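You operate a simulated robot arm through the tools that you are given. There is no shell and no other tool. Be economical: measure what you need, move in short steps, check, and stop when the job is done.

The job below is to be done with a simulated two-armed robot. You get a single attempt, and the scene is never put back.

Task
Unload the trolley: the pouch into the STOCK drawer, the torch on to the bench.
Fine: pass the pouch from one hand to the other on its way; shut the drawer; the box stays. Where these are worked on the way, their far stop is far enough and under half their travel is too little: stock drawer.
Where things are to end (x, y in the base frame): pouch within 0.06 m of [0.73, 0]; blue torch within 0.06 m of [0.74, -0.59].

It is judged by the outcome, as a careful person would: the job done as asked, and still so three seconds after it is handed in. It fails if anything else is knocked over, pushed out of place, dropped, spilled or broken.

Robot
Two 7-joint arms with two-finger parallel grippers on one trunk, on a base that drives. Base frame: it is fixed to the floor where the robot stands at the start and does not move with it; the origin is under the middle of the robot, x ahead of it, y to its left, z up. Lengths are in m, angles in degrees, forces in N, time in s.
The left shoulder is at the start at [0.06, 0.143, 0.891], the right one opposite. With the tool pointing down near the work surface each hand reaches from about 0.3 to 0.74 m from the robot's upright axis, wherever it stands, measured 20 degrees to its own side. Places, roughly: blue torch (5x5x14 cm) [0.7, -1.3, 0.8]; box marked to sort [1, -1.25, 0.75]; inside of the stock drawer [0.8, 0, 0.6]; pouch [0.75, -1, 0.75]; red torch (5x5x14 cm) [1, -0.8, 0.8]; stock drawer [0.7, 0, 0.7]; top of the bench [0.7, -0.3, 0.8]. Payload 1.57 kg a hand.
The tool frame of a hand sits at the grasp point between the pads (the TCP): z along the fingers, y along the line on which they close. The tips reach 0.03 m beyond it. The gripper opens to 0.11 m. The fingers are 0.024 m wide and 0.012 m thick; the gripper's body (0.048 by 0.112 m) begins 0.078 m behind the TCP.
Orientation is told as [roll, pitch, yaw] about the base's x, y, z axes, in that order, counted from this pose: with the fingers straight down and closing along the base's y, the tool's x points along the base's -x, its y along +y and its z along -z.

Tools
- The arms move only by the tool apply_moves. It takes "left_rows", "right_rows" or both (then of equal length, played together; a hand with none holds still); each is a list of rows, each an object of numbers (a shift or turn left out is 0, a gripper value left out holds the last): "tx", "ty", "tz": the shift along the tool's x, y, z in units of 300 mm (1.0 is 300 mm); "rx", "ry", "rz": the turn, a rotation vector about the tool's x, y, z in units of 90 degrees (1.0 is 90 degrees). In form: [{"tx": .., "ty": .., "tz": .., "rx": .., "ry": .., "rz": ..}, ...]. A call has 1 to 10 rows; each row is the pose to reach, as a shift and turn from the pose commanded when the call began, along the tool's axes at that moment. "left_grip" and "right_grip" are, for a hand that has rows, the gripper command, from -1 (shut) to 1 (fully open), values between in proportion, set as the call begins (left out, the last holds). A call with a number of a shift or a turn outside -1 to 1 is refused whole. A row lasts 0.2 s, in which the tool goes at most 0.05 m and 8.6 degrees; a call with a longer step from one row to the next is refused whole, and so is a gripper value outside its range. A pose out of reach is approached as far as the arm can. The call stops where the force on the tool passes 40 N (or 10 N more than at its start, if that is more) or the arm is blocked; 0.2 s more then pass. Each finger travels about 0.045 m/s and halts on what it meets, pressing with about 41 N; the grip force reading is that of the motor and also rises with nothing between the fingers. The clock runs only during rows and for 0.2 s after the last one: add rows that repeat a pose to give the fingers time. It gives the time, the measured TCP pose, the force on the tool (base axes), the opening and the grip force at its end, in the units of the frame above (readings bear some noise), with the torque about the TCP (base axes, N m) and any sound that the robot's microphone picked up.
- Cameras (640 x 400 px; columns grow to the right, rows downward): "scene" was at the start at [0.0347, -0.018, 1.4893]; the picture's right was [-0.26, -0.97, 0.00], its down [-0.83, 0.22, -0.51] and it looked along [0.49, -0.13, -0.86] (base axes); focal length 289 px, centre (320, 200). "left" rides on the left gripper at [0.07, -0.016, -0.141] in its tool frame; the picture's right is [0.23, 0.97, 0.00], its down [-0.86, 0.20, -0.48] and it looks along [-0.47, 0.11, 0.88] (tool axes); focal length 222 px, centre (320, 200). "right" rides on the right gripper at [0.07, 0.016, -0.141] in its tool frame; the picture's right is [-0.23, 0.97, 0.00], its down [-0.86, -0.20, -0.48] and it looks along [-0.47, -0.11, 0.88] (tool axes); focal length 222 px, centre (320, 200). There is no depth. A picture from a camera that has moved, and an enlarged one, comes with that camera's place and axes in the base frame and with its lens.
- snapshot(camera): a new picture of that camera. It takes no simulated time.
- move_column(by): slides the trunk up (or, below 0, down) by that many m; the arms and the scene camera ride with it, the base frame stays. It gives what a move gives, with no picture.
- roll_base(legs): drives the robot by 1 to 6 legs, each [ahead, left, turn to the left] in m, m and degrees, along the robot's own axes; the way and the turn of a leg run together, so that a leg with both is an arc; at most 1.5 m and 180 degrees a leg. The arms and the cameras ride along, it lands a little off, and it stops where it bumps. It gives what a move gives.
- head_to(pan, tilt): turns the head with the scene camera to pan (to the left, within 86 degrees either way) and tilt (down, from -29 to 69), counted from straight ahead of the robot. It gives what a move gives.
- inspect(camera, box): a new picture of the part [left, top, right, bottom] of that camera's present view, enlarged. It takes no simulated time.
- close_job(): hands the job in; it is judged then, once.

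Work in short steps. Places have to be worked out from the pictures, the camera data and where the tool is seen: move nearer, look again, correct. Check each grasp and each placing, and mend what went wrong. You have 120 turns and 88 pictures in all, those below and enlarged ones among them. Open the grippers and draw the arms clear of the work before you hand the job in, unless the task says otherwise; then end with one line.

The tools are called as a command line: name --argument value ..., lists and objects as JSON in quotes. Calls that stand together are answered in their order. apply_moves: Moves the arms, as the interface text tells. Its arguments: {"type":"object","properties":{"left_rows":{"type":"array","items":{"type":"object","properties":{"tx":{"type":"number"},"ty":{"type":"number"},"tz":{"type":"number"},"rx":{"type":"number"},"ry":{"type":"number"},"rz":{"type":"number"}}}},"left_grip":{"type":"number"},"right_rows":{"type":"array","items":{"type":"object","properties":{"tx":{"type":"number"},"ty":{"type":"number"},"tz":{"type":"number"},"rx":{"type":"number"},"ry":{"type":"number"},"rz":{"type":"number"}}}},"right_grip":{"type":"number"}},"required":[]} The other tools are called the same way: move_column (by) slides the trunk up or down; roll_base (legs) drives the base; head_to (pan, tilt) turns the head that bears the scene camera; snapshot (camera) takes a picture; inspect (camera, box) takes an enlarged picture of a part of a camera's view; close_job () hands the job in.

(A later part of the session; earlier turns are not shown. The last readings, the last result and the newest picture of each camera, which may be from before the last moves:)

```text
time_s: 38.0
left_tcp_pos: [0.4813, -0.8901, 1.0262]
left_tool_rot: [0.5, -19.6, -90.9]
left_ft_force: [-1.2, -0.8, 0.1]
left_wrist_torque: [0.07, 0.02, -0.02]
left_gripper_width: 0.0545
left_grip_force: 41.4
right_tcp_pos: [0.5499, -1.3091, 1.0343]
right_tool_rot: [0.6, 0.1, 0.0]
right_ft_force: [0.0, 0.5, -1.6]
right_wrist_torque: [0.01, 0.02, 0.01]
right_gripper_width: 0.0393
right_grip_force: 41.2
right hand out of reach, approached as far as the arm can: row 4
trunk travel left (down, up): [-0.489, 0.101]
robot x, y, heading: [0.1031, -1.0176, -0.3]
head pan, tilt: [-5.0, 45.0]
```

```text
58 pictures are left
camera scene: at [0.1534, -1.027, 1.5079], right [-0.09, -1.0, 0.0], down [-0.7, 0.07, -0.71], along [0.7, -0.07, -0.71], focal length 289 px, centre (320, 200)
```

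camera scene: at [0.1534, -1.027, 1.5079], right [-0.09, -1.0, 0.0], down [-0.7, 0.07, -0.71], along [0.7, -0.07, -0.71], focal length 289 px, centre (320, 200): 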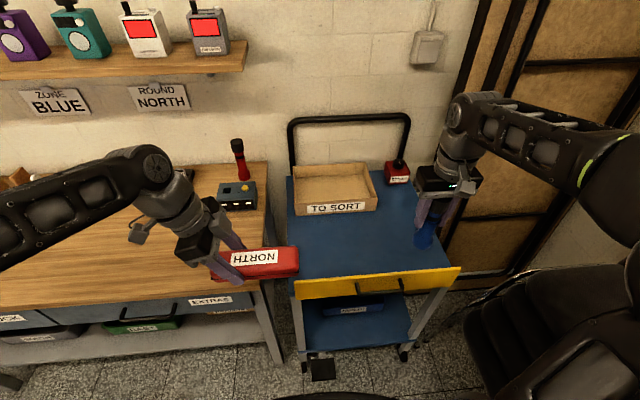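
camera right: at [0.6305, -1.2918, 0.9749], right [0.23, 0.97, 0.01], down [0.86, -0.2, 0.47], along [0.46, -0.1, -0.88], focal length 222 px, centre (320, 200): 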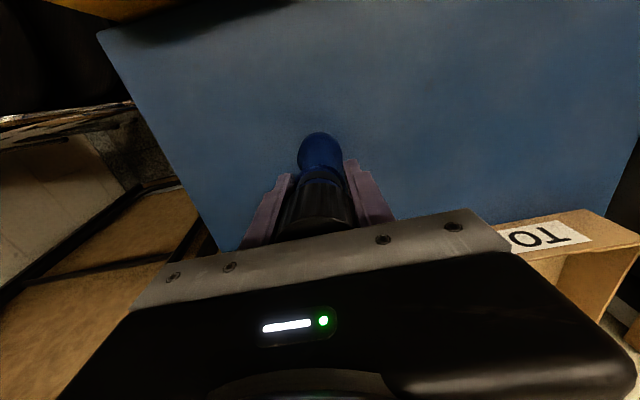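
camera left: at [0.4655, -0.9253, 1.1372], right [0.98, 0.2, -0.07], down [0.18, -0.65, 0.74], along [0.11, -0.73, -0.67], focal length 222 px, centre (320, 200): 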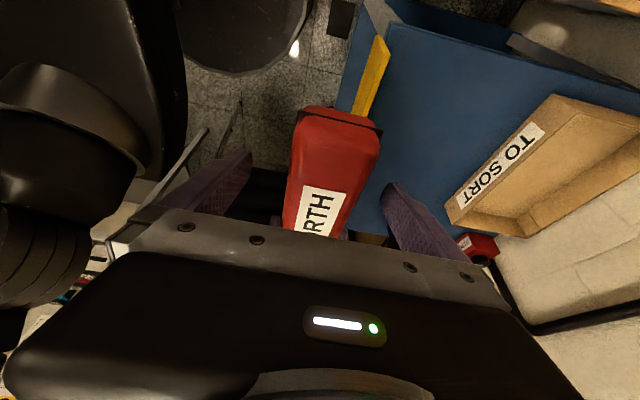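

Both items are held. I drive 0.69 m to the left, so that the torch's place on the bench comes in reach of the right hand.

roll_base --legs '[[0, 0.69, 0.2]]'

head_to --pan -15 --tilt 50

snapshot --camera "scene"

snapshot --camera "right"

```text
time_s: 41.8
left_tcp_pos: [0.4806, -0.1947, 1.0259]
left_tool_rot: [0.7, -19.6, -90.3]
left_ft_force: [-0.2, 0.0, 0.8]
left_wrist_torque: [0.09, 0.02, 0.02]
left_gripper_width: 0.0546
left_grip_force: 40.8
right_tcp_pos: [0.5536, -0.6091, 1.0341]
right_tool_rot: [0.4, 0.0, 0.7]
right_ft_force: [0.2, -0.1, -1.5]
right_wrist_torque: [-0.03, 0.0, 0.01]
right_gripper_width: 0.0397
right_grip_force: 41.1
trunk travel left (down, up): [-0.489, 0.101]
robot x, y, heading: [0.1035, -0.327, 0.4]
head pan, tilt: [-5.0, 45.0]
```

```text
time_s: 42.5
left_tcp_pos: [0.4805, -0.1938, 1.0258]
left_tool_rot: [0.6, -19.6, -90.3]
left_ft_force: [-0.3, 0.5, 0.1]
left_wrist_torque: [0.09, 0.0, 0.0]
left_gripper_width: 0.0546
left_grip_force: 40.5
right_tcp_pos: [0.5538, -0.6117, 1.034]
right_tool_rot: [0.5, 0.2, 0.6]
right_ft_force: [0.2, -0.5, -1.8]
right_wrist_torque: [-0.03, -0.01, 0.02]
right_gripper_width: 0.0395
right_grip_force: 40.9
trunk travel left (down, up): [-0.489, 0.101]
robot x, y, heading: [0.1022, -0.3235, 0.1]
head pan, tilt: [-15.0, 50.0]
```

```text
57 pictures are left
camera scene: at [0.1468, -0.3461, 1.501], right [-0.25, -0.97, 0.0], down [-0.74, 0.19, -0.64], along [0.62, -0.16, -0.77], focal length 289 px, centre (320, 200)
```

scene: 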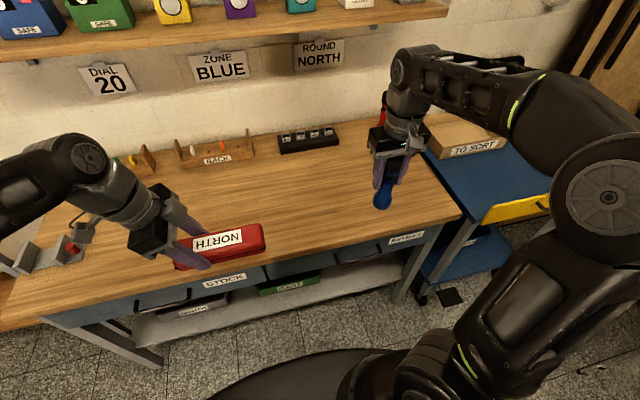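

```text
56 pictures are left
camera right: at [0.4837, -0.5959, 1.1756], right [0.22, 0.98, 0.01], down [0.86, -0.2, 0.47], along [0.46, -0.1, -0.88], focal length 222 px, centre (320, 200)
```

right: 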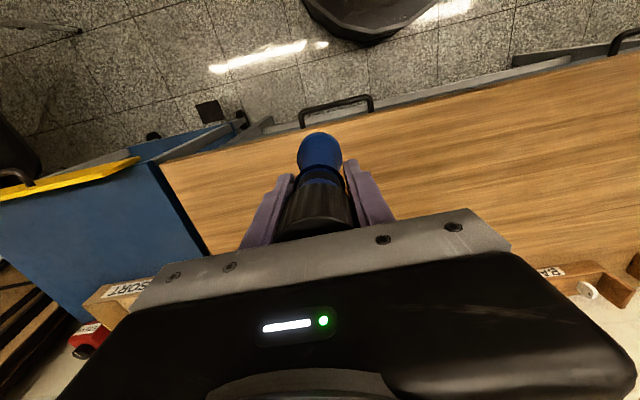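

I move the torch over its target (0.74, -0.59), keeping the height.

apply_moves --right_rows '[{"tx": -0.155, "ty": 0.02}, {"tx": -0.31, "ty": 0.04}, {"tx": -0.465, "ty": 0.06}, {"tx": -0.62, "ty": 0.073, "tz": 0.05}, {"tx": -0.62, "ty": 0.073, "tz": 0.2}, {"tx": -0.62, "ty": 0.073, "tz": 0.36}, {"tx": -0.62, "ty": 0.073, "tz": 0.52}, {"tx": -0.62, "ty": 0.073, "tz": 0.6}, {"tx": -0.62, "ty": 0.073, "tz": 0.6}]'

snapshot --camera "scene"

snapshot --camera "right"

```text
time_s: 44.1
left_tcp_pos: [0.4793, -0.1928, 1.0264]
left_tool_rot: [0.5, -19.5, -90.3]
left_ft_force: [1.2, -0.2, 1.1]
left_wrist_torque: [0.08, 0.01, -0.01]
left_gripper_width: 0.0544
left_grip_force: 41.1
right_tcp_pos: [0.7426, -0.5868, 0.8904]
right_tool_rot: [0.5, -0.5, 0.5]
right_ft_force: [-2.8, 1.1, 6.9]
right_wrist_torque: [0.0, 0.04, -0.01]
right_gripper_width: 0.0396
right_grip_force: 40.6
right hand out of reach, approached as far as the arm can: row 3, 4, 5
trunk travel left (down, up): [-0.489, 0.101]
robot x, y, heading: [0.103, -0.3209, 0.1]
head pan, tilt: [-15.0, 50.0]
stopped in row 8 (right hand): the force on the tool passed its limit (the readings are from after the stop); the commanded pose is now the measured one
```

```text
55 pictures are left
camera scene: at [0.146, -0.3462, 1.5011], right [-0.25, -0.97, 0.0], down [-0.74, 0.2, -0.64], along [0.62, -0.16, -0.77], focal length 289 px, centre (320, 200)
```

scene: 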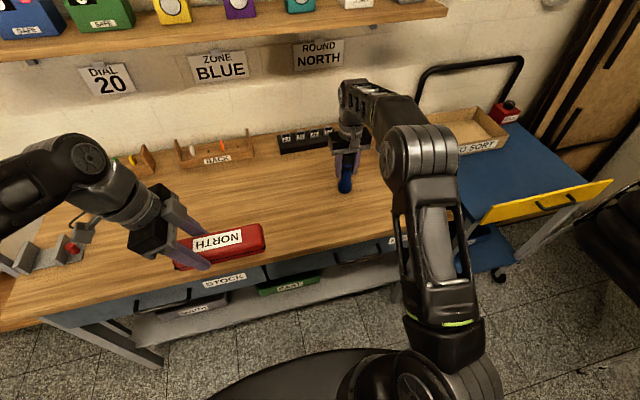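

```text
54 pictures are left
camera right: at [0.6723, -0.5705, 1.0313], right [0.22, 0.98, 0.01], down [0.85, -0.2, 0.48], along [0.47, -0.09, -0.88], focal length 222 px, centre (320, 200)
```

right: 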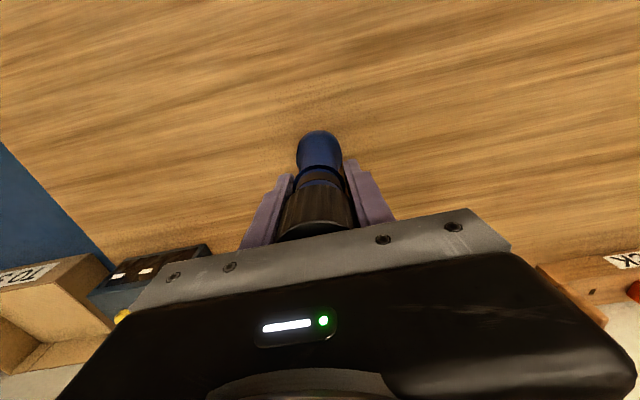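

The torch touched down at TCP z 0.890 (bench top ≈ 0.793) at (0.742, -0.587) and is still lightly pressed. I release it.

apply_moves --right_rows '[{}, {}, {}, {}, {}, {}]' --right_grip 1

snapshot --camera "right"

```text
time_s: 45.5
left_tcp_pos: [0.4801, -0.1937, 1.0257]
left_tool_rot: [0.5, -19.5, -90.5]
left_ft_force: [-0.6, 0.0, 0.7]
left_wrist_torque: [0.08, -0.03, 0.01]
left_gripper_width: 0.0545
left_grip_force: 40.6
right_tcp_pos: [0.7436, -0.586, 0.8881]
right_tool_rot: [0.6, -0.3, 0.6]
right_ft_force: [-0.3, -0.2, 0.1]
right_wrist_torque: [0.03, 0.01, 0.01]
right_gripper_width: 0.1098
right_grip_force: 0.0
trunk travel left (down, up): [-0.489, 0.101]
robot x, y, heading: [0.103, -0.3286, 0.2]
head pan, tilt: [-15.0, 50.0]
```

```text
53 pictures are left
camera right: at [0.6726, -0.5706, 1.0303], right [0.22, 0.98, 0.01], down [0.85, -0.2, 0.48], along [0.47, -0.1, -0.88], focal length 222 px, centre (320, 200)
```

right: 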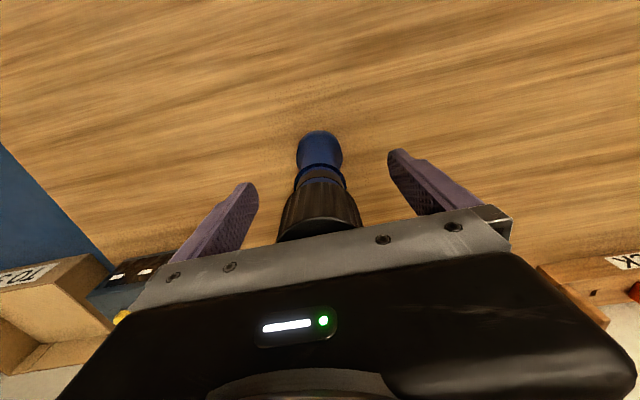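

The torch stands free between the open fingers. I rise straight up, then draw the hand back.

apply_moves --right_rows '[{"tz": -0.14}, {"tz": -0.28}, {"tz": -0.42, "tx": 0.02}, {"tz": -0.46, "tx": 0.16}, {"tz": -0.48, "tx": 0.32}, {"tz": -0.48, "tx": 0.48}, {"tz": -0.48, "tx": 0.64}, {"tz": -0.48, "tx": 0.8}, {"tz": -0.48, "tx": 0.9}]'

snapshot --camera "scene"

```text
time_s: 47.5
left_tcp_pos: [0.4806, -0.1936, 1.026]
left_tool_rot: [0.6, -19.6, -90.4]
left_ft_force: [-0.1, 0.7, -0.5]
left_wrist_torque: [0.1, 0.0, -0.02]
left_gripper_width: 0.0549
left_grip_force: 41.5
right_tcp_pos: [0.4705, -0.5893, 1.0314]
right_tool_rot: [0.7, -0.4, 0.6]
right_ft_force: [0.0, 0.1, 0.4]
right_wrist_torque: [-0.02, -0.01, 0.02]
right_gripper_width: 0.11
right_grip_force: 0.0
right hand out of reach, approached as far as the arm can: row 3, 4
trunk travel left (down, up): [-0.489, 0.101]
robot x, y, heading: [0.1013, -0.3241, 0.8]
head pan, tilt: [-15.0, 50.0]
```

```text
52 pictures are left
camera scene: at [0.1459, -0.3463, 1.501], right [-0.25, -0.97, 0.0], down [-0.74, 0.19, -0.64], along [0.62, -0.16, -0.77], focal length 289 px, centre (320, 200)
```

scene: 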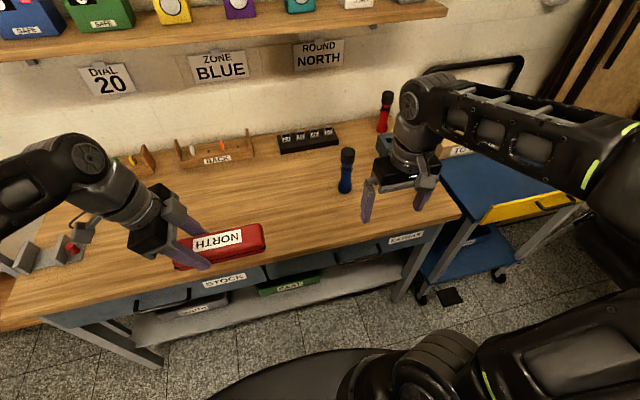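

The torch stands well. The STOCK handle is near y≈0 on the front face (bench edge x≈0.54). I drive back 0.2 m and left 0.4 m in front of that drawer and look.

roll_base --legs '[[-0.2, 0, 0], [0, 0.42, 0]]'

head_to --pan -5 --tilt 45

snapshot --camera "scene"

snapshot --camera "right"

```text
time_s: 51.3
left_tcp_pos: [0.275, 0.2282, 1.026]
left_tool_rot: [0.6, -19.5, -90.2]
left_ft_force: [0.1, 0.7, -0.2]
left_wrist_torque: [0.08, -0.04, -0.02]
left_gripper_width: 0.0546
left_grip_force: 41.0
right_tcp_pos: [0.2689, -0.1683, 1.0318]
right_tool_rot: [0.5, -0.3, 0.7]
right_ft_force: [0.2, 0.3, 0.3]
right_wrist_torque: [-0.02, 0.0, 0.0]
right_gripper_width: 0.11
right_grip_force: 0.1
trunk travel left (down, up): [-0.489, 0.101]
robot x, y, heading: [-0.105, 0.0937, 0.3]
head pan, tilt: [-15.0, 50.0]
```

```text
time_s: 52.0
left_tcp_pos: [0.2755, 0.2277, 1.026]
left_tool_rot: [0.5, -19.5, -90.2]
left_ft_force: [-0.4, 0.5, 0.3]
left_wrist_torque: [0.12, -0.01, 0.01]
left_gripper_width: 0.0546
left_grip_force: 41.1
right_tcp_pos: [0.2688, -0.1687, 1.0307]
right_tool_rot: [0.6, -0.4, 0.9]
right_ft_force: [0.4, 0.4, 0.3]
right_wrist_torque: [0.02, 0.04, -0.01]
right_gripper_width: 0.1097
right_grip_force: 0.1
trunk travel left (down, up): [-0.489, 0.101]
robot x, y, heading: [-0.1006, 0.0911, 0.3]
head pan, tilt: [-5.0, 45.0]
```

```text
51 pictures are left
camera scene: at [-0.0512, 0.086, 1.5079], right [-0.08, -1.0, 0.0], down [-0.71, 0.06, -0.71], along [0.7, -0.06, -0.71], focal length 289 px, centre (320, 200)
```

scene: 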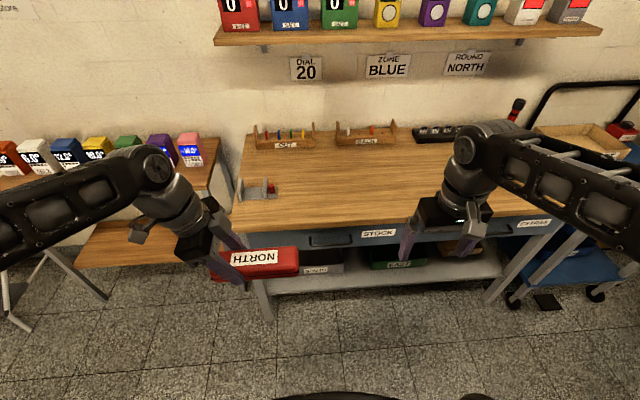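

```text
50 pictures are left
camera right: at [0.1977, -0.1536, 1.1722], right [0.21, 0.98, 0.01], down [0.85, -0.19, 0.48], along [0.47, -0.09, -0.88], focal length 222 px, centre (320, 200)
```

right: 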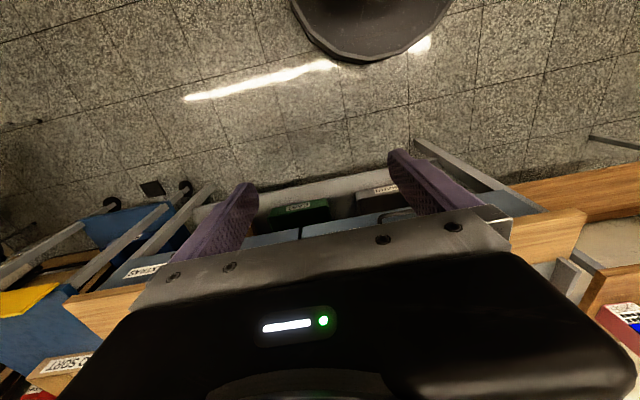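

inspect --camera "scene" --box '[220, 190, 460, 310]'

```text
2.67 times, centred on (340, 250) of scene
camera zoom: at [-0.0512, 0.086, 1.5079], right [-0.08, -1.0, 0.0], down [-0.71, 0.06, -0.71], along [0.7, -0.06, -0.71], focal length 770 px, centre (267, 67)
```

zoom: 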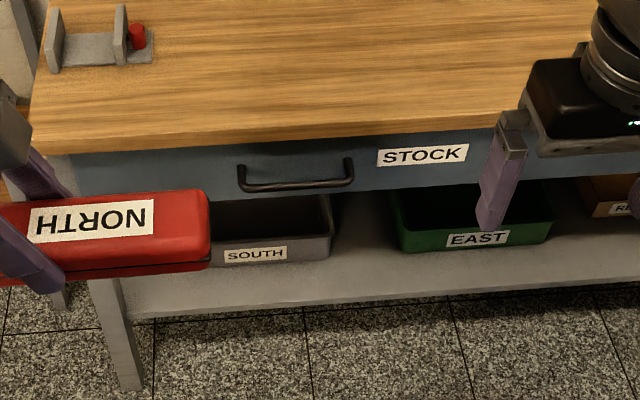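

The handle bar (about 0.13 m long) lies near (0.53, 0, 0.70) under the bench edge. I'll grip it with a nearly horizontal right hand closing vertically. First I yaw the right hand by 85° and move the left hand with the pouch further left.

apply_moves --left_rows '[{"tx": 0.12, "tz": -0.043}, {"tx": 0.24, "tz": -0.086}, {"tx": 0.36, "tz": -0.129}, {"tx": 0.47, "tz": -0.171}, {"tx": 0.47, "tz": -0.171}, {"tx": 0.47, "tz": -0.171}, {"tx": 0.47, "tz": -0.171}, {"tx": 0.47, "tz": -0.171}, {"tx": 0.47, "tz": -0.171}, {"tx": 0.47, "tz": -0.171}]' --right_rows '[{"rz": -0.095}, {"rz": -0.19}, {"rz": -0.285}, {"rz": -0.38}, {"rz": -0.475}, {"rz": -0.57}, {"rz": -0.665}, {"rz": -0.76}, {"rz": -0.855}, {"rz": -0.95}]'

```text
time_s: 54.2
left_tcp_pos: [0.2764, 0.3787, 1.0274]
left_tool_rot: [0.6, -19.6, -90.2]
left_ft_force: [-0.7, -0.4, 0.8]
left_wrist_torque: [0.06, 0.03, 0.03]
left_gripper_width: 0.0547
left_grip_force: 41.0
right_tcp_pos: [0.2685, -0.1699, 1.0319]
right_tool_rot: [-0.3, -0.5, 86.5]
right_ft_force: [0.3, 0.0, -0.2]
right_wrist_torque: [-0.02, 0.02, 0.0]
right_gripper_width: 0.1098
right_grip_force: 0.1
trunk travel left (down, up): [-0.489, 0.101]
robot x, y, heading: [-0.1012, 0.0936, 0.5]
head pan, tilt: [-5.0, 45.0]
```

Now I tilt the right fingers forward by 75° while moving to (0.38, -0.03, 0.80), in front of the handle.

apply_moves --right_rows '[{"rx": 0.0925, "tx": -0.05, "ty": -0.04, "tz": 0.085}, {"rx": 0.185, "tx": -0.1, "ty": -0.08, "tz": 0.17}, {"rx": 0.278, "tx": -0.155, "ty": -0.12, "tz": 0.255}, {"rx": 0.37, "tx": -0.21, "ty": -0.16, "tz": 0.34}, {"rx": 0.463, "tx": -0.26, "ty": -0.2, "tz": 0.425}, {"rx": 0.555, "tx": -0.31, "ty": -0.24, "tz": 0.51}, {"rx": 0.648, "tx": -0.365, "ty": -0.28, "tz": 0.595}, {"rx": 0.74, "tx": -0.415, "ty": -0.32, "tz": 0.68}, {"rx": 0.833, "tx": -0.467, "ty": -0.367, "tz": 0.767}, {"rx": 0.833, "tx": -0.467, "ty": -0.367, "tz": 0.767}]'

snapshot --camera "right"

snapshot --camera "scene"

```text
time_s: 56.5
left_tcp_pos: [0.2734, 0.3818, 1.0274]
left_tool_rot: [0.6, -19.8, -90.1]
left_ft_force: [0.1, 0.6, -0.3]
left_wrist_torque: [0.04, -0.02, 0.04]
left_gripper_width: 0.0545
left_grip_force: 41.2
right_tcp_pos: [0.3893, -0.0321, 0.8055]
right_tool_rot: [-75.4, -0.5, 86.2]
right_ft_force: [0.2, 0.5, 0.3]
right_wrist_torque: [0.01, 0.0, -0.02]
right_gripper_width: 0.1101
right_grip_force: 0.1
right hand out of reach, approached as far as the arm can: row 4, 5, 6, 7, 8, 9
trunk travel left (down, up): [-0.489, 0.101]
robot x, y, heading: [-0.1039, 0.0946, 0.4]
head pan, tilt: [-5.0, 45.0]
```

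```text
48 pictures are left
camera right: at [0.2445, -0.0915, 0.8242], right [-0.23, 0.25, -0.94], down [-0.36, 0.88, 0.32], along [0.91, 0.41, -0.11], focal length 222 px, centre (320, 200)
```

right: 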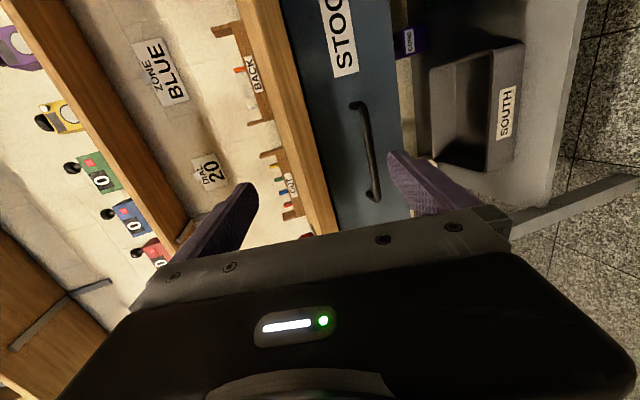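

```text
47 pictures are left
camera scene: at [-0.0522, 0.0897, 1.5081], right [-0.08, -1.0, 0.0], down [-0.7, 0.05, -0.71], along [0.71, -0.06, -0.71], focal length 289 px, centre (320, 200)
```

scene: 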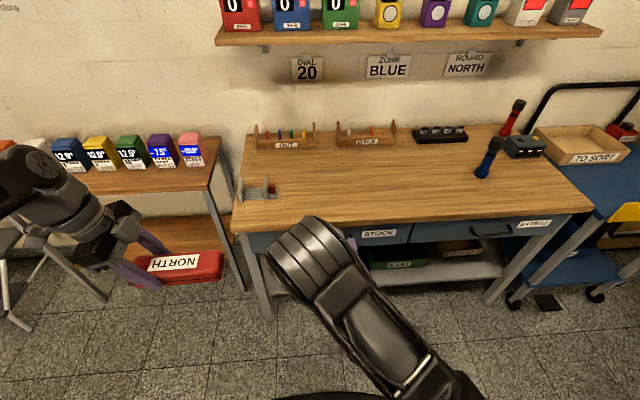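

The handle is clearly seen: bar centre ≈ (0.521, -0.005, 0.711). I reduce the opening to 0.06 m and go to a pre-grasp 8 cm in front of it.

apply_moves --right_rows '[{"tx": -0.04, "ty": 0.065, "tz": 0.07}, {"tx": -0.08, "ty": 0.13, "tz": 0.14}, {"tx": -0.115, "ty": 0.193, "tz": 0.206}, {"tx": -0.115, "ty": 0.193, "tz": 0.206}, {"tx": -0.115, "ty": 0.193, "tz": 0.206}]' --right_grip 0.09

snapshot --camera "right"

```text
time_s: 57.6
left_tcp_pos: [0.2754, 0.3792, 1.0281]
left_tool_rot: [0.5, -19.6, -90.2]
left_ft_force: [-0.2, 0.3, -0.1]
left_wrist_torque: [0.08, 0.01, -0.01]
left_gripper_width: 0.0548
left_grip_force: 40.7
right_tcp_pos: [0.4358, -0.0006, 0.7315]
right_tool_rot: [-75.4, -0.6, 86.3]
right_ft_force: [0.3, 0.4, 0.1]
right_wrist_torque: [-0.01, 0.02, 0.01]
right_gripper_width: 0.06
right_grip_force: 0.1
trunk travel left (down, up): [-0.489, 0.101]
robot x, y, heading: [-0.0991, 0.0929, 0.2]
head pan, tilt: [-5.0, 45.0]
```

```text
46 pictures are left
camera right: at [0.2912, -0.0608, 0.7516], right [-0.23, 0.25, -0.94], down [-0.36, 0.88, 0.32], along [0.91, 0.41, -0.11], focal length 222 px, centre (320, 200)
```

right: 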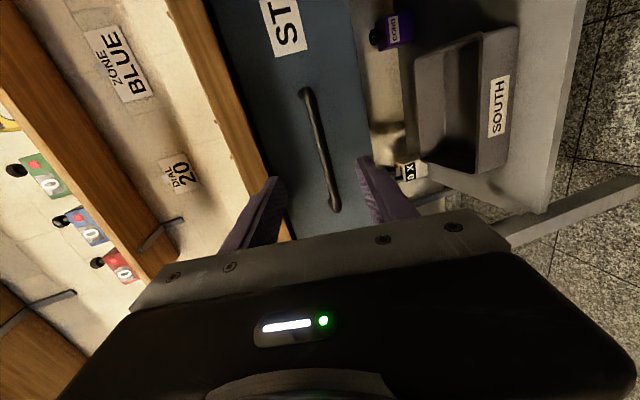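

The bar lies in line with the gap between the fingers (z≈0.709). I go forward 8 cm along the fingers.

apply_moves --right_rows '[{"tz": 0.1}, {"tz": 0.19}, {"tz": 0.265}, {"tz": 0.265}]'

snapshot --camera "right"

```text
time_s: 58.6
left_tcp_pos: [0.2747, 0.3788, 1.028]
left_tool_rot: [0.6, -19.6, -90.1]
left_ft_force: [0.0, 0.3, -0.4]
left_wrist_torque: [0.07, 0.01, -0.01]
left_gripper_width: 0.0546
left_grip_force: 41.4
right_tcp_pos: [0.5132, -0.0063, 0.7128]
right_tool_rot: [-75.3, -0.6, 86.3]
right_ft_force: [-0.6, 0.5, -0.3]
right_wrist_torque: [0.01, -0.02, -0.01]
right_gripper_width: 0.0599
right_grip_force: 0.1
trunk travel left (down, up): [-0.489, 0.101]
robot x, y, heading: [-0.1017, 0.0951, 0.7]
head pan, tilt: [-5.0, 45.0]
```

```text
45 pictures are left
camera right: at [0.3673, -0.0657, 0.7311], right [-0.23, 0.25, -0.94], down [-0.36, 0.88, 0.32], along [0.91, 0.41, -0.11], focal length 222 px, centre (320, 200)
```

right: 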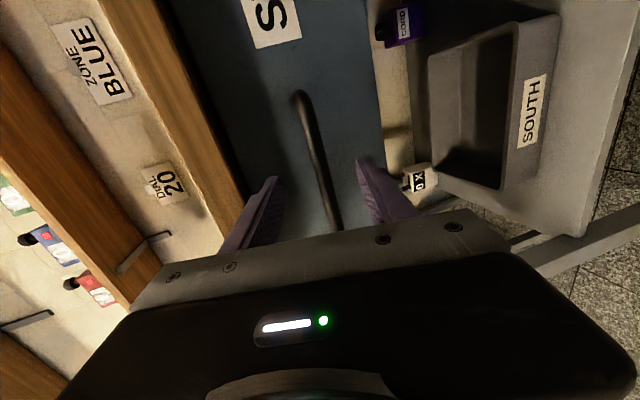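

The bar is between the fingers with no contact. I close on it.

apply_moves --right_rows '[{}, {}, {}, {}, {}]' --right_grip -1

snapshot --camera "right"

```text
time_s: 59.9
left_tcp_pos: [0.2765, 0.3792, 1.0282]
left_tool_rot: [0.6, -19.6, -90.1]
left_ft_force: [-0.3, -0.5, 0.0]
left_wrist_torque: [0.07, -0.01, 0.01]
left_gripper_width: 0.0544
left_grip_force: 40.3
right_tcp_pos: [0.5116, -0.0067, 0.7089]
right_tool_rot: [-74.9, -0.5, 86.3]
right_ft_force: [-3.5, 1.1, -19.1]
right_wrist_torque: [-0.66, 0.44, 0.18]
right_gripper_width: 0.0124
right_grip_force: 29.5
trunk travel left (down, up): [-0.489, 0.101]
robot x, y, heading: [-0.1022, 0.0985, 0.6]
head pan, tilt: [-5.0, 45.0]
```

```text
44 pictures are left
camera right: at [0.3664, -0.0658, 0.7292], right [-0.24, 0.25, -0.94], down [-0.35, 0.88, 0.33], along [0.9, 0.41, -0.12], focal length 222 px, centre (320, 200)
```

right: 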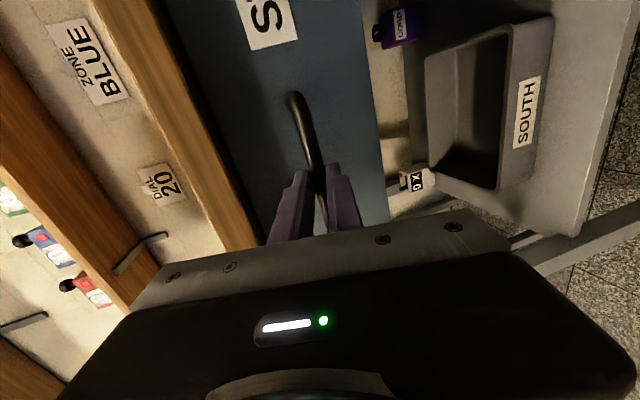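

The bar is gripped (12 mm). I relax the vertical preload by 4 mm and pull 10 cm toward the robot.

apply_moves --right_rows '[{"ty": 0.013}, {"ty": 0.033, "tz": -0.07, "tx": 0.005}, {"ty": 0.06, "tz": -0.16, "tx": 0.011}, {"ty": 0.085, "tz": -0.25, "tx": 0.016}, {"ty": 0.106, "tz": -0.324, "tx": 0.022}, {"ty": 0.106, "tz": -0.324, "tx": 0.022}]'

snapshot --camera "right"

```text
time_s: 61.2
left_tcp_pos: [0.2766, 0.3794, 1.0292]
left_tool_rot: [0.6, -19.6, -90.2]
left_ft_force: [-0.1, 0.1, 0.5]
left_wrist_torque: [0.09, -0.01, -0.01]
left_gripper_width: 0.0545
left_grip_force: 41.0
right_tcp_pos: [0.4103, -0.0061, 0.7097]
right_tool_rot: [-75.4, -0.6, 86.3]
right_ft_force: [1.0, -1.0, 9.5]
right_wrist_torque: [-0.64, -0.2, 0.25]
right_gripper_width: 0.0126
right_grip_force: 29.8
trunk travel left (down, up): [-0.489, 0.101]
robot x, y, heading: [-0.1016, 0.0938, 0.6]
head pan, tilt: [-5.0, 45.0]
```

```text
43 pictures are left
camera right: at [0.2659, -0.066, 0.7269], right [-0.23, 0.25, -0.94], down [-0.36, 0.88, 0.32], along [0.91, 0.41, -0.11], focal length 222 px, centre (320, 200)
```

right: 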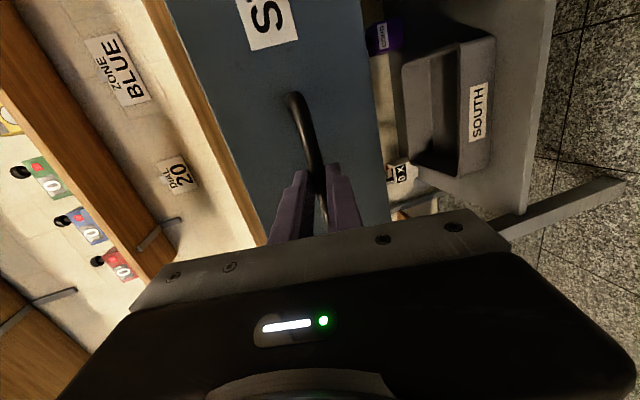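

The drawer follows. I pull another 10 cm.

apply_moves --right_rows '[{"ty": 0.013, "tz": -0.08, "tx": 0.005}, {"ty": 0.035, "tz": -0.165, "tx": 0.011}, {"ty": 0.056, "tz": -0.25, "tx": 0.016}, {"ty": 0.077, "tz": -0.326, "tx": 0.022}, {"ty": 0.077, "tz": -0.326, "tx": 0.022}]'

snapshot --camera "scene"

```text
time_s: 62.1
left_tcp_pos: [0.2772, 0.3795, 1.0282]
left_tool_rot: [0.5, -19.6, -90.1]
left_ft_force: [-0.2, -0.4, 0.2]
left_wrist_torque: [0.11, -0.03, 0.0]
left_gripper_width: 0.0544
left_grip_force: 40.9
right_tcp_pos: [0.3463, -0.0057, 0.708]
right_tool_rot: [-74.9, -0.8, 86.3]
right_ft_force: [0.7, -0.6, -13.2]
right_wrist_torque: [-0.81, 0.22, -0.04]
right_gripper_width: 0.0121
right_grip_force: 29.6
trunk travel left (down, up): [-0.489, 0.101]
robot x, y, heading: [-0.1041, 0.0914, 0.5]
head pan, tilt: [-5.0, 45.0]
stopped in row 4 (right hand): the force on the tool passed its limit (the readings are from after the stop); the commanded pose is now the measured one
```

```text
42 pictures are left
camera scene: at [-0.0506, 0.0862, 1.5077], right [-0.08, -1.0, 0.0], down [-0.71, 0.06, -0.71], along [0.7, -0.06, -0.71], focal length 289 px, centre (320, 200)
```

scene: 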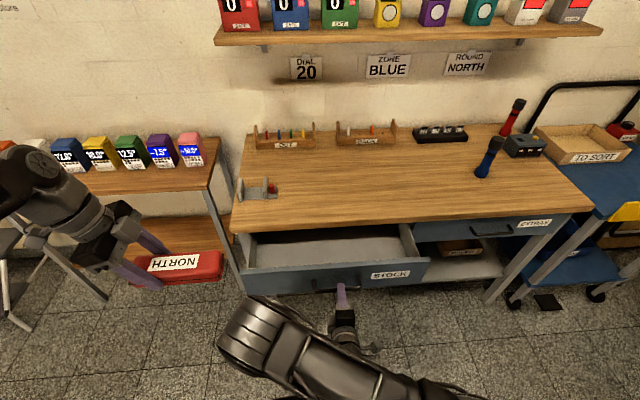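

The drawer is out 0.167 m. I relax the vertical load and try pulling a bit more to see whether that is the stop.

apply_moves --right_rows '[{"ty": 0.01}, {"ty": 0.02, "tz": -0.05, "tx": 0.003}, {"ty": 0.033, "tz": -0.1, "tx": 0.007}, {"ty": 0.046, "tz": -0.15, "tx": 0.01}, {"ty": 0.046, "tz": -0.15, "tx": 0.01}]'

```text
time_s: 62.6
left_tcp_pos: [0.2755, 0.3798, 1.0288]
left_tool_rot: [0.7, -19.5, -90.1]
left_ft_force: [-0.2, 0.1, 0.6]
left_wrist_torque: [0.08, -0.04, 0.01]
left_gripper_width: 0.0546
left_grip_force: 40.8
right_tcp_pos: [0.3476, -0.0067, 0.7076]
right_tool_rot: [-75.4, -1.1, 86.2]
right_ft_force: [-0.2, -0.7, -17.7]
right_wrist_torque: [-0.87, 0.38, -0.2]
right_gripper_width: 0.0124
right_grip_force: 29.8
trunk travel left (down, up): [-0.489, 0.101]
robot x, y, heading: [-0.1024, 0.0909, 0.6]
head pan, tilt: [-5.0, 45.0]
stopped in row 2 (right hand): the force on the tool passed its limit (the readings are from after the stop); the commanded pose is now the measured one
```

I check whether it really is the stop: a small pure pull with a settle first.

apply_moves --right_rows '[{"ty": 0.006}, {"ty": 0.012}, {"ty": 0.012}]'

inspect --camera "scene" --box '[220, 170, 460, 320]'

```text
time_s: 63.4
left_tcp_pos: [0.2748, 0.38, 1.0291]
left_tool_rot: [0.6, -19.7, -90.1]
left_ft_force: [1.1, -0.7, -0.2]
left_wrist_torque: [0.08, 0.02, 0.02]
left_gripper_width: 0.0547
left_grip_force: 41.1
right_tcp_pos: [0.3474, -0.0074, 0.7086]
right_tool_rot: [-76.0, -1.1, 86.3]
right_ft_force: [-0.5, -0.3, 3.0]
right_wrist_torque: [-0.63, -0.03, 0.47]
right_gripper_width: 0.0124
right_grip_force: 29.4
trunk travel left (down, up): [-0.489, 0.101]
robot x, y, heading: [-0.1046, 0.0921, 0.6]
head pan, tilt: [-5.0, 45.0]
```

```text
2.67 times, centred on (340, 245) of scene
camera zoom: at [-0.0516, 0.0866, 1.5081], right [-0.08, -1.0, 0.0], down [-0.7, 0.06, -0.71], along [0.7, -0.06, -0.71], focal length 770 px, centre (267, 80)
```

zoom: 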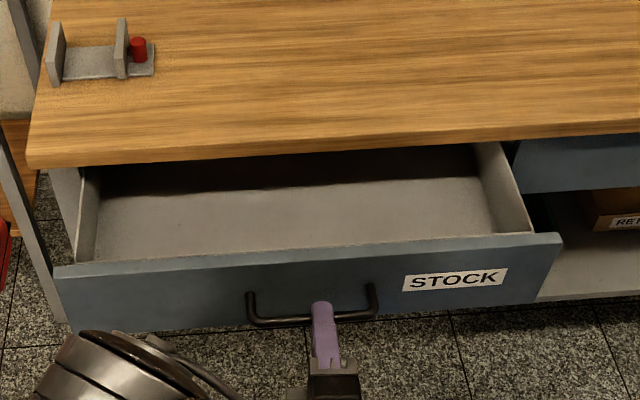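

Force is relaxed now. I try a further 4 cm pull.

apply_moves --right_rows '[{"ty": 0.006, "tz": -0.03}, {"ty": 0.013, "tz": -0.06}, {"ty": 0.02, "tz": -0.09}, {"ty": 0.027, "tz": -0.12}, {"ty": 0.027, "tz": -0.12}]'

```text
time_s: 63.9
left_tcp_pos: [0.2748, 0.3801, 1.028]
left_tool_rot: [0.7, -19.6, -90.1]
left_ft_force: [-0.2, 0.3, 0.3]
left_wrist_torque: [0.13, -0.02, -0.01]
left_gripper_width: 0.0546
left_grip_force: 41.3
right_tcp_pos: [0.3475, -0.0072, 0.707]
right_tool_rot: [-76.0, -1.1, 86.2]
right_ft_force: [-0.4, 1.0, -21.0]
right_wrist_torque: [-0.84, 0.46, -0.2]
right_gripper_width: 0.0125
right_grip_force: 29.5
trunk travel left (down, up): [-0.489, 0.101]
robot x, y, heading: [-0.1035, 0.0934, 0.5]
head pan, tilt: [-5.0, 45.0]
stopped in row 2 (right hand): the force on the tool passed its limit (the readings are from after the stop); the commanded pose is now the measured one
```

It is a hard stop: the drawer is fully out with a travel of ≈0.165 m (panel inner face ≈0.42, top ≈0.765; opening up to the bench edge ≈0.535). So in the open drawer the pouch has to be at x≈0.565 (0.73 after shutting), partly under the bench. I release the handle.

apply_moves --right_rows '[{}, {}, {}, {}]' --right_grip 0.09

roll_base --legs '[[-0.14, 0, 0]]'

snapshot --camera "scene"

```text
time_s: 64.9
left_tcp_pos: [0.2756, 0.3784, 1.0287]
left_tool_rot: [0.6, -19.6, -90.1]
left_ft_force: [-0.4, -0.4, -0.1]
left_wrist_torque: [0.11, -0.01, 0.0]
left_gripper_width: 0.0545
left_grip_force: 41.3
right_tcp_pos: [0.3466, -0.0066, 0.71]
right_tool_rot: [-76.5, -1.2, 86.1]
right_ft_force: [0.0, 0.5, 0.0]
right_wrist_torque: [0.0, 0.0, 0.01]
right_gripper_width: 0.06
right_grip_force: 0.0
trunk travel left (down, up): [-0.489, 0.101]
robot x, y, heading: [-0.1007, 0.0948, 0.3]
head pan, tilt: [-5.0, 45.0]
```

```text
time_s: 66.2
left_tcp_pos: [0.1317, 0.379, 1.029]
left_tool_rot: [0.6, -19.6, -90.2]
left_ft_force: [-0.8, 0.2, 0.6]
left_wrist_torque: [0.08, -0.01, -0.01]
left_gripper_width: 0.0546
left_grip_force: 41.2
right_tcp_pos: [0.2051, -0.0072, 0.7119]
right_tool_rot: [-76.5, -1.2, 86.0]
right_ft_force: [-1.4, -0.3, -0.1]
right_wrist_torque: [-0.01, -0.03, 0.02]
right_gripper_width: 0.0598
right_grip_force: 0.0
trunk travel left (down, up): [-0.489, 0.101]
robot x, y, heading: [-0.2438, 0.0876, 0.4]
head pan, tilt: [-5.0, 45.0]
```

```text
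40 pictures are left
camera scene: at [-0.1947, 0.0852, 1.508], right [-0.08, -1.0, 0.0], down [-0.7, 0.06, -0.71], along [0.71, -0.06, -0.71], focal length 289 px, centre (320, 200)
```

scene: 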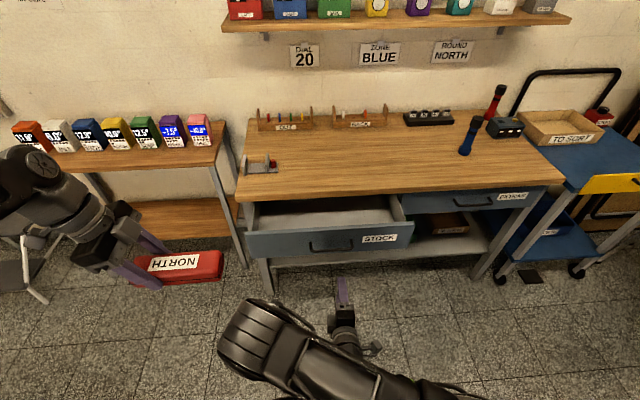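

The drawer stays open. I move the right hand aside to the right and then drive right so the left hand faces the drawer.

apply_moves --right_rows '[{"tx": 0.15}, {"tx": 0.3}, {"tx": 0.45}, {"tx": 0.6}, {"tx": 0.75}, {"tx": 0.9}, {"tx": 0.9}, {"tx": 0.9}, {"tx": 0.9}, {"tx": 0.9}]' --left_rows '[{"rx": -0.0318, "rz": -0.0893}, {"rx": -0.0636, "rz": -0.1786}, {"rx": -0.0954, "rz": -0.268}, {"rx": -0.1272, "rz": -0.357}, {"rx": -0.159, "rz": -0.4465}, {"rx": -0.1908, "rz": -0.536}, {"rx": -0.2226, "rz": -0.625}, {"rx": -0.2544, "rz": -0.7144}, {"rx": -0.2862, "rz": -0.8037}, {"rx": -0.318, "rz": -0.893}]'

roll_base --legs '[[0, -0.22, 0]]'

snapshot --camera "scene"

```text
time_s: 68.4
left_tcp_pos: [0.1339, 0.3768, 1.0277]
left_tool_rot: [0.1, -20.1, -4.6]
left_ft_force: [0.0, 0.7, 0.2]
left_wrist_torque: [0.02, 0.07, -0.02]
left_gripper_width: 0.0545
left_grip_force: 40.5
right_tcp_pos: [0.269, -0.1893, 0.7246]
right_tool_rot: [-76.3, -1.0, 85.4]
right_ft_force: [-0.2, 0.7, -1.2]
right_wrist_torque: [0.01, -0.02, 0.0]
right_gripper_width: 0.0601
right_grip_force: 0.1
right hand out of reach, approached as far as the arm can: row 3, 4, 5, 6, 7, 8, 9, 10
trunk travel left (down, up): [-0.489, 0.101]
robot x, y, heading: [-0.2444, 0.0905, 0.6]
head pan, tilt: [-5.0, 45.0]
```

```text
time_s: 70.1
left_tcp_pos: [0.1358, 0.1519, 1.0283]
left_tool_rot: [0.2, -20.1, -4.8]
left_ft_force: [-0.6, -0.9, 0.0]
left_wrist_torque: [0.04, 0.13, 0.0]
left_gripper_width: 0.0544
left_grip_force: 41.2
right_tcp_pos: [0.2694, -0.4147, 0.7243]
right_tool_rot: [-76.2, -1.1, 85.4]
right_ft_force: [-0.3, 0.3, -0.1]
right_wrist_torque: [0.0, 0.01, 0.02]
right_gripper_width: 0.0602
right_grip_force: 0.0
trunk travel left (down, up): [-0.489, 0.101]
robot x, y, heading: [-0.2446, -0.1326, 0.5]
head pan, tilt: [-5.0, 45.0]
```

```text
39 pictures are left
camera scene: at [-0.1918, -0.14, 1.5079], right [-0.08, -1.0, 0.0], down [-0.7, 0.06, -0.71], along [0.7, -0.06, -0.71], focal length 289 px, centre (320, 200)
```

scene: 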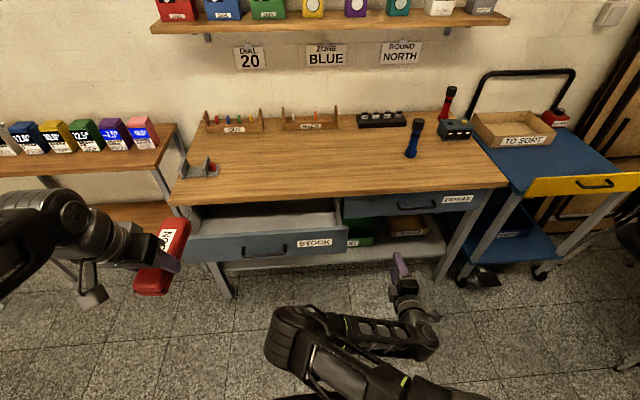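

I zoom on the open drawer to measure panel and opening more precisely.

inspect --camera "scene" --box '[170, 170, 370, 290]'

```text
3.20 times, centred on (270, 230) of scene
camera zoom: at [-0.1918, -0.14, 1.5079], right [-0.08, -1.0, 0.0], down [-0.7, 0.06, -0.71], along [0.7, -0.06, -0.71], focal length 923 px, centre (480, 104)
```

zoom: 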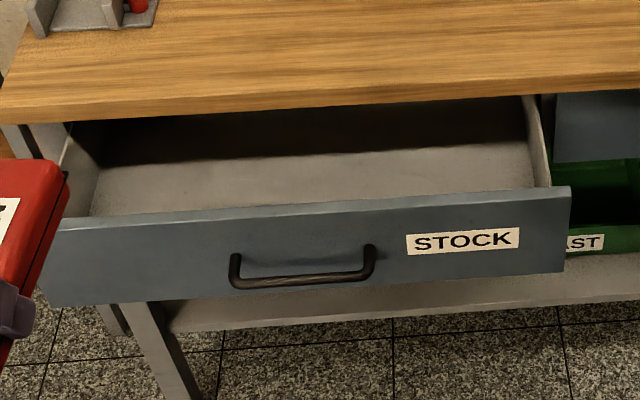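

From the two views: panel outer/inner at x≈0.398/0.415, top z≈0.77; bench underside ≈0.78. I'll slip the pouch in nose-down under the bench edge. First I drive 0.15 m ahead.

roll_base --legs '[[0.15, 0, 0]]'

snapshot --camera "left"

```text
time_s: 71.5
left_tcp_pos: [0.287, 0.1542, 1.028]
left_tool_rot: [0.2, -20.1, -4.8]
left_ft_force: [1.1, -0.1, -3.0]
left_wrist_torque: [0.01, 0.13, -0.03]
left_gripper_width: 0.0545
left_grip_force: 40.8
right_tcp_pos: [0.4214, -0.4121, 0.7237]
right_tool_rot: [-76.0, -1.0, 85.4]
right_ft_force: [-0.2, 0.5, -0.5]
right_wrist_torque: [0.0, 0.0, -0.08]
right_gripper_width: 0.0601
right_grip_force: 0.1
trunk travel left (down, up): [-0.489, 0.101]
robot x, y, heading: [-0.0936, -0.1326, 0.2]
head pan, tilt: [-5.0, 45.0]
```

```text
37 pictures are left
camera left: at [0.1716, 0.1473, 1.1372], right [-0.13, 0.99, -0.08], down [0.65, 0.14, 0.74], along [0.75, 0.05, -0.66], focal length 222 px, centre (320, 200)
```

left: 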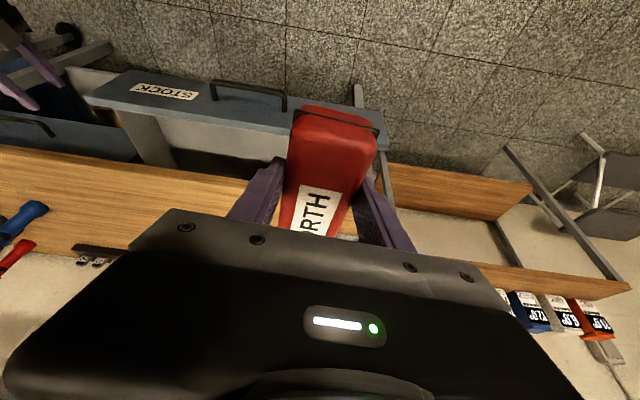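

The pouch's tail is ≈4.6 cm behind the TCP, so its centre is ≈3.7 cm ahead of it. I move to a pre-insertion pose at (0.41, 0, 0.95) with the nose 35° down.

apply_moves --left_rows '[{"tx": -0.06, "ty": -0.08, "tz": 0.05, "ry": 0.065, "rz": -0.009, "rx": -0.003}, {"tx": -0.12, "ty": -0.16, "tz": 0.11, "ry": 0.13, "rz": -0.018, "rx": -0.006}, {"tx": -0.18, "ty": -0.24, "tz": 0.18, "ry": 0.195, "rz": -0.027, "rx": -0.009}, {"tx": -0.24, "ty": -0.32, "tz": 0.25, "ry": 0.26, "rz": -0.036, "rx": -0.012}, {"tx": -0.3, "ty": -0.4, "tz": 0.32, "ry": 0.325, "rz": -0.043, "rx": -0.015}, {"tx": -0.336, "ty": -0.477, "tz": 0.399, "ry": 0.389, "rz": -0.05, "rx": -0.018}, {"tx": -0.336, "ty": -0.477, "tz": 0.399, "ry": 0.389, "rz": -0.05, "rx": -0.018}]'

snapshot --camera "left"

snapshot --camera "scene"

```text
time_s: 73.1
left_tcp_pos: [0.4066, 0.0087, 0.9566]
left_tool_rot: [1.4, 13.0, -0.1]
left_ft_force: [0.7, -0.2, -2.6]
left_wrist_torque: [0.04, 0.04, 0.01]
left_gripper_width: 0.055
left_grip_force: 41.4
left hand out of reach, approached as far as the arm can: row 6, 7
right_tcp_pos: [0.4204, -0.4128, 0.7238]
right_tool_rot: [-76.2, -0.9, 85.4]
right_ft_force: [0.1, -0.3, -0.2]
right_wrist_torque: [0.06, -0.04, -0.01]
right_gripper_width: 0.0598
right_grip_force: 0.1
trunk travel left (down, up): [-0.489, 0.101]
robot x, y, heading: [-0.0912, -0.1319, 0.3]
head pan, tilt: [-5.0, 45.0]
```

```text
36 pictures are left
camera left: at [0.3697, -0.012, 1.1096], right [-0.21, 0.97, 0.07], down [0.94, 0.19, 0.28], along [0.26, 0.13, -0.96], focal length 222 px, centre (320, 200)
```

left: 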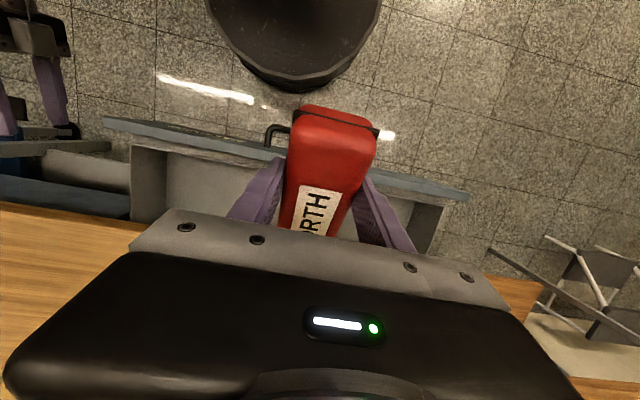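

```text
35 pictures are left
camera scene: at [-0.0407, -0.1383, 1.5079], right [-0.08, -1.0, 0.0], down [-0.71, 0.06, -0.71], along [0.7, -0.06, -0.71], focal length 289 px, centre (320, 200)
```

scene: 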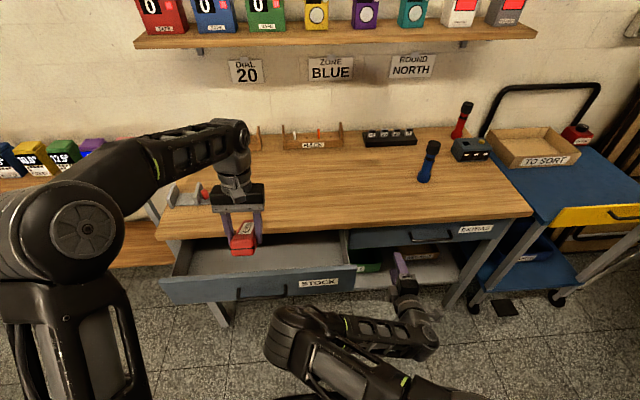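

Panel and bench edge are confirmed (0.395–0.41, and 0.537). I lower the nose into the opening, down to TCP z 0.82.

apply_moves --left_rows '[{"tx": -0.03, "ty": -0.015, "tz": 0.12}, {"tx": -0.06, "ty": -0.029, "tz": 0.24}, {"tx": -0.085, "ty": -0.029, "tz": 0.35}, {"tx": -0.107, "ty": -0.029, "tz": 0.442}, {"tx": -0.107, "ty": -0.029, "tz": 0.442}]'

snapshot --camera "left"

inspect --camera "scene" --box '[140, 150, 380, 310]'

```text
time_s: 74.3
left_tcp_pos: [0.4021, 0.0016, 0.8199]
left_tool_rot: [1.5, 15.1, 0.1]
left_ft_force: [0.2, -0.4, -3.0]
left_wrist_torque: [0.0, 0.05, 0.02]
left_gripper_width: 0.0545
left_grip_force: 41.1
right_tcp_pos: [0.4198, -0.4138, 0.7236]
right_tool_rot: [-76.2, -1.1, 85.4]
right_ft_force: [-0.3, -0.6, 0.4]
right_wrist_torque: [0.0, 0.01, -0.01]
right_gripper_width: 0.0598
right_grip_force: 0.0
trunk travel left (down, up): [-0.489, 0.101]
robot x, y, heading: [-0.0881, -0.1317, 0.2]
head pan, tilt: [-5.0, 45.0]
```

```text
34 pictures are left
camera left: at [0.3707, -0.018, 0.9734], right [-0.22, 0.97, 0.08], down [0.95, 0.19, 0.25], along [0.23, 0.13, -0.97], focal length 222 px, centre (320, 200)
```

left: 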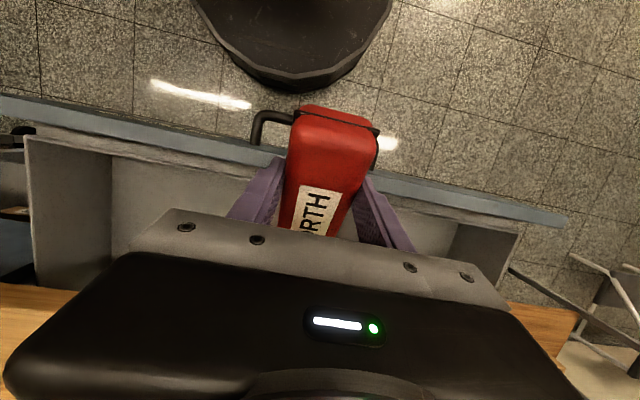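

```text
2.50 times, centred on (260, 230) of scene
camera zoom: at [-0.0412, -0.1381, 1.5079], right [-0.08, -1.0, 0.0], down [-0.7, 0.06, -0.71], along [0.7, -0.06, -0.71], focal length 721 px, centre (470, 125)
```

zoom: 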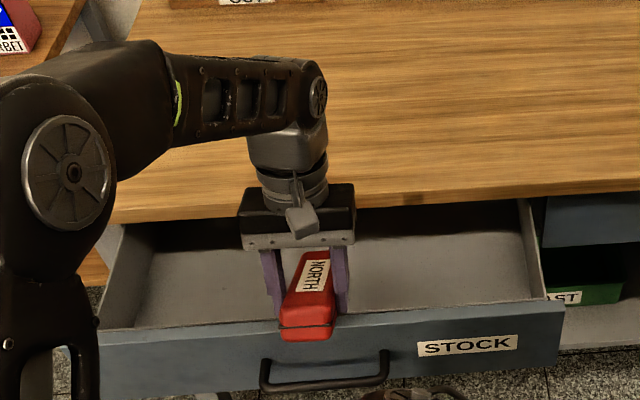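

Clear of both edges. I move forward and start levelling the pouch.

apply_moves --left_rows '[{"tx": -0.13, "tz": 0.005}, {"tx": -0.257, "tz": 0.017}, {"tx": -0.295, "tz": 0.055, "ry": -0.056}, {"tx": -0.328, "tz": 0.091, "ry": -0.111}, {"tx": -0.328, "tz": 0.091, "ry": -0.111}]'

snapshot --camera "left"

inspect --camera "scene" --box '[140, 150, 380, 310]'

```text
time_s: 75.5
left_tcp_pos: [0.4909, 0.0036, 0.7684]
left_tool_rot: [1.4, 4.8, 0.0]
left_ft_force: [0.0, -0.4, -1.9]
left_wrist_torque: [-0.01, 0.1, 0.01]
left_gripper_width: 0.0547
left_grip_force: 41.0
right_tcp_pos: [0.4206, -0.4133, 0.7251]
right_tool_rot: [-76.2, -1.0, 85.5]
right_ft_force: [-0.8, 0.4, 0.4]
right_wrist_torque: [-0.01, 0.01, 0.0]
right_gripper_width: 0.0602
right_grip_force: 0.1
trunk travel left (down, up): [-0.489, 0.101]
robot x, y, heading: [-0.0935, -0.1292, 0.0]
head pan, tilt: [-5.0, 45.0]
```

```text
32 pictures are left
camera left: at [0.4323, -0.0168, 0.9152], right [-0.22, 0.97, 0.04], down [0.89, 0.18, 0.41], along [0.39, 0.13, -0.91], focal length 222 px, centre (320, 200)
```

left: 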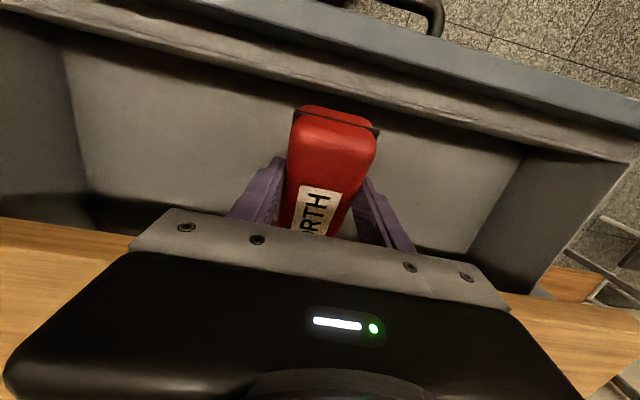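

```text
2.50 times, centred on (260, 230) of scene
camera zoom: at [-0.0411, -0.1381, 1.5079], right [-0.08, -1.0, 0.0], down [-0.7, 0.06, -0.71], along [0.7, -0.06, -0.71], focal length 721 px, centre (470, 125)
```

zoom: 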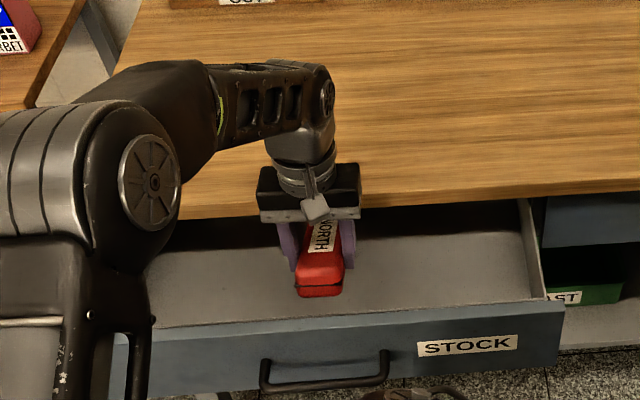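

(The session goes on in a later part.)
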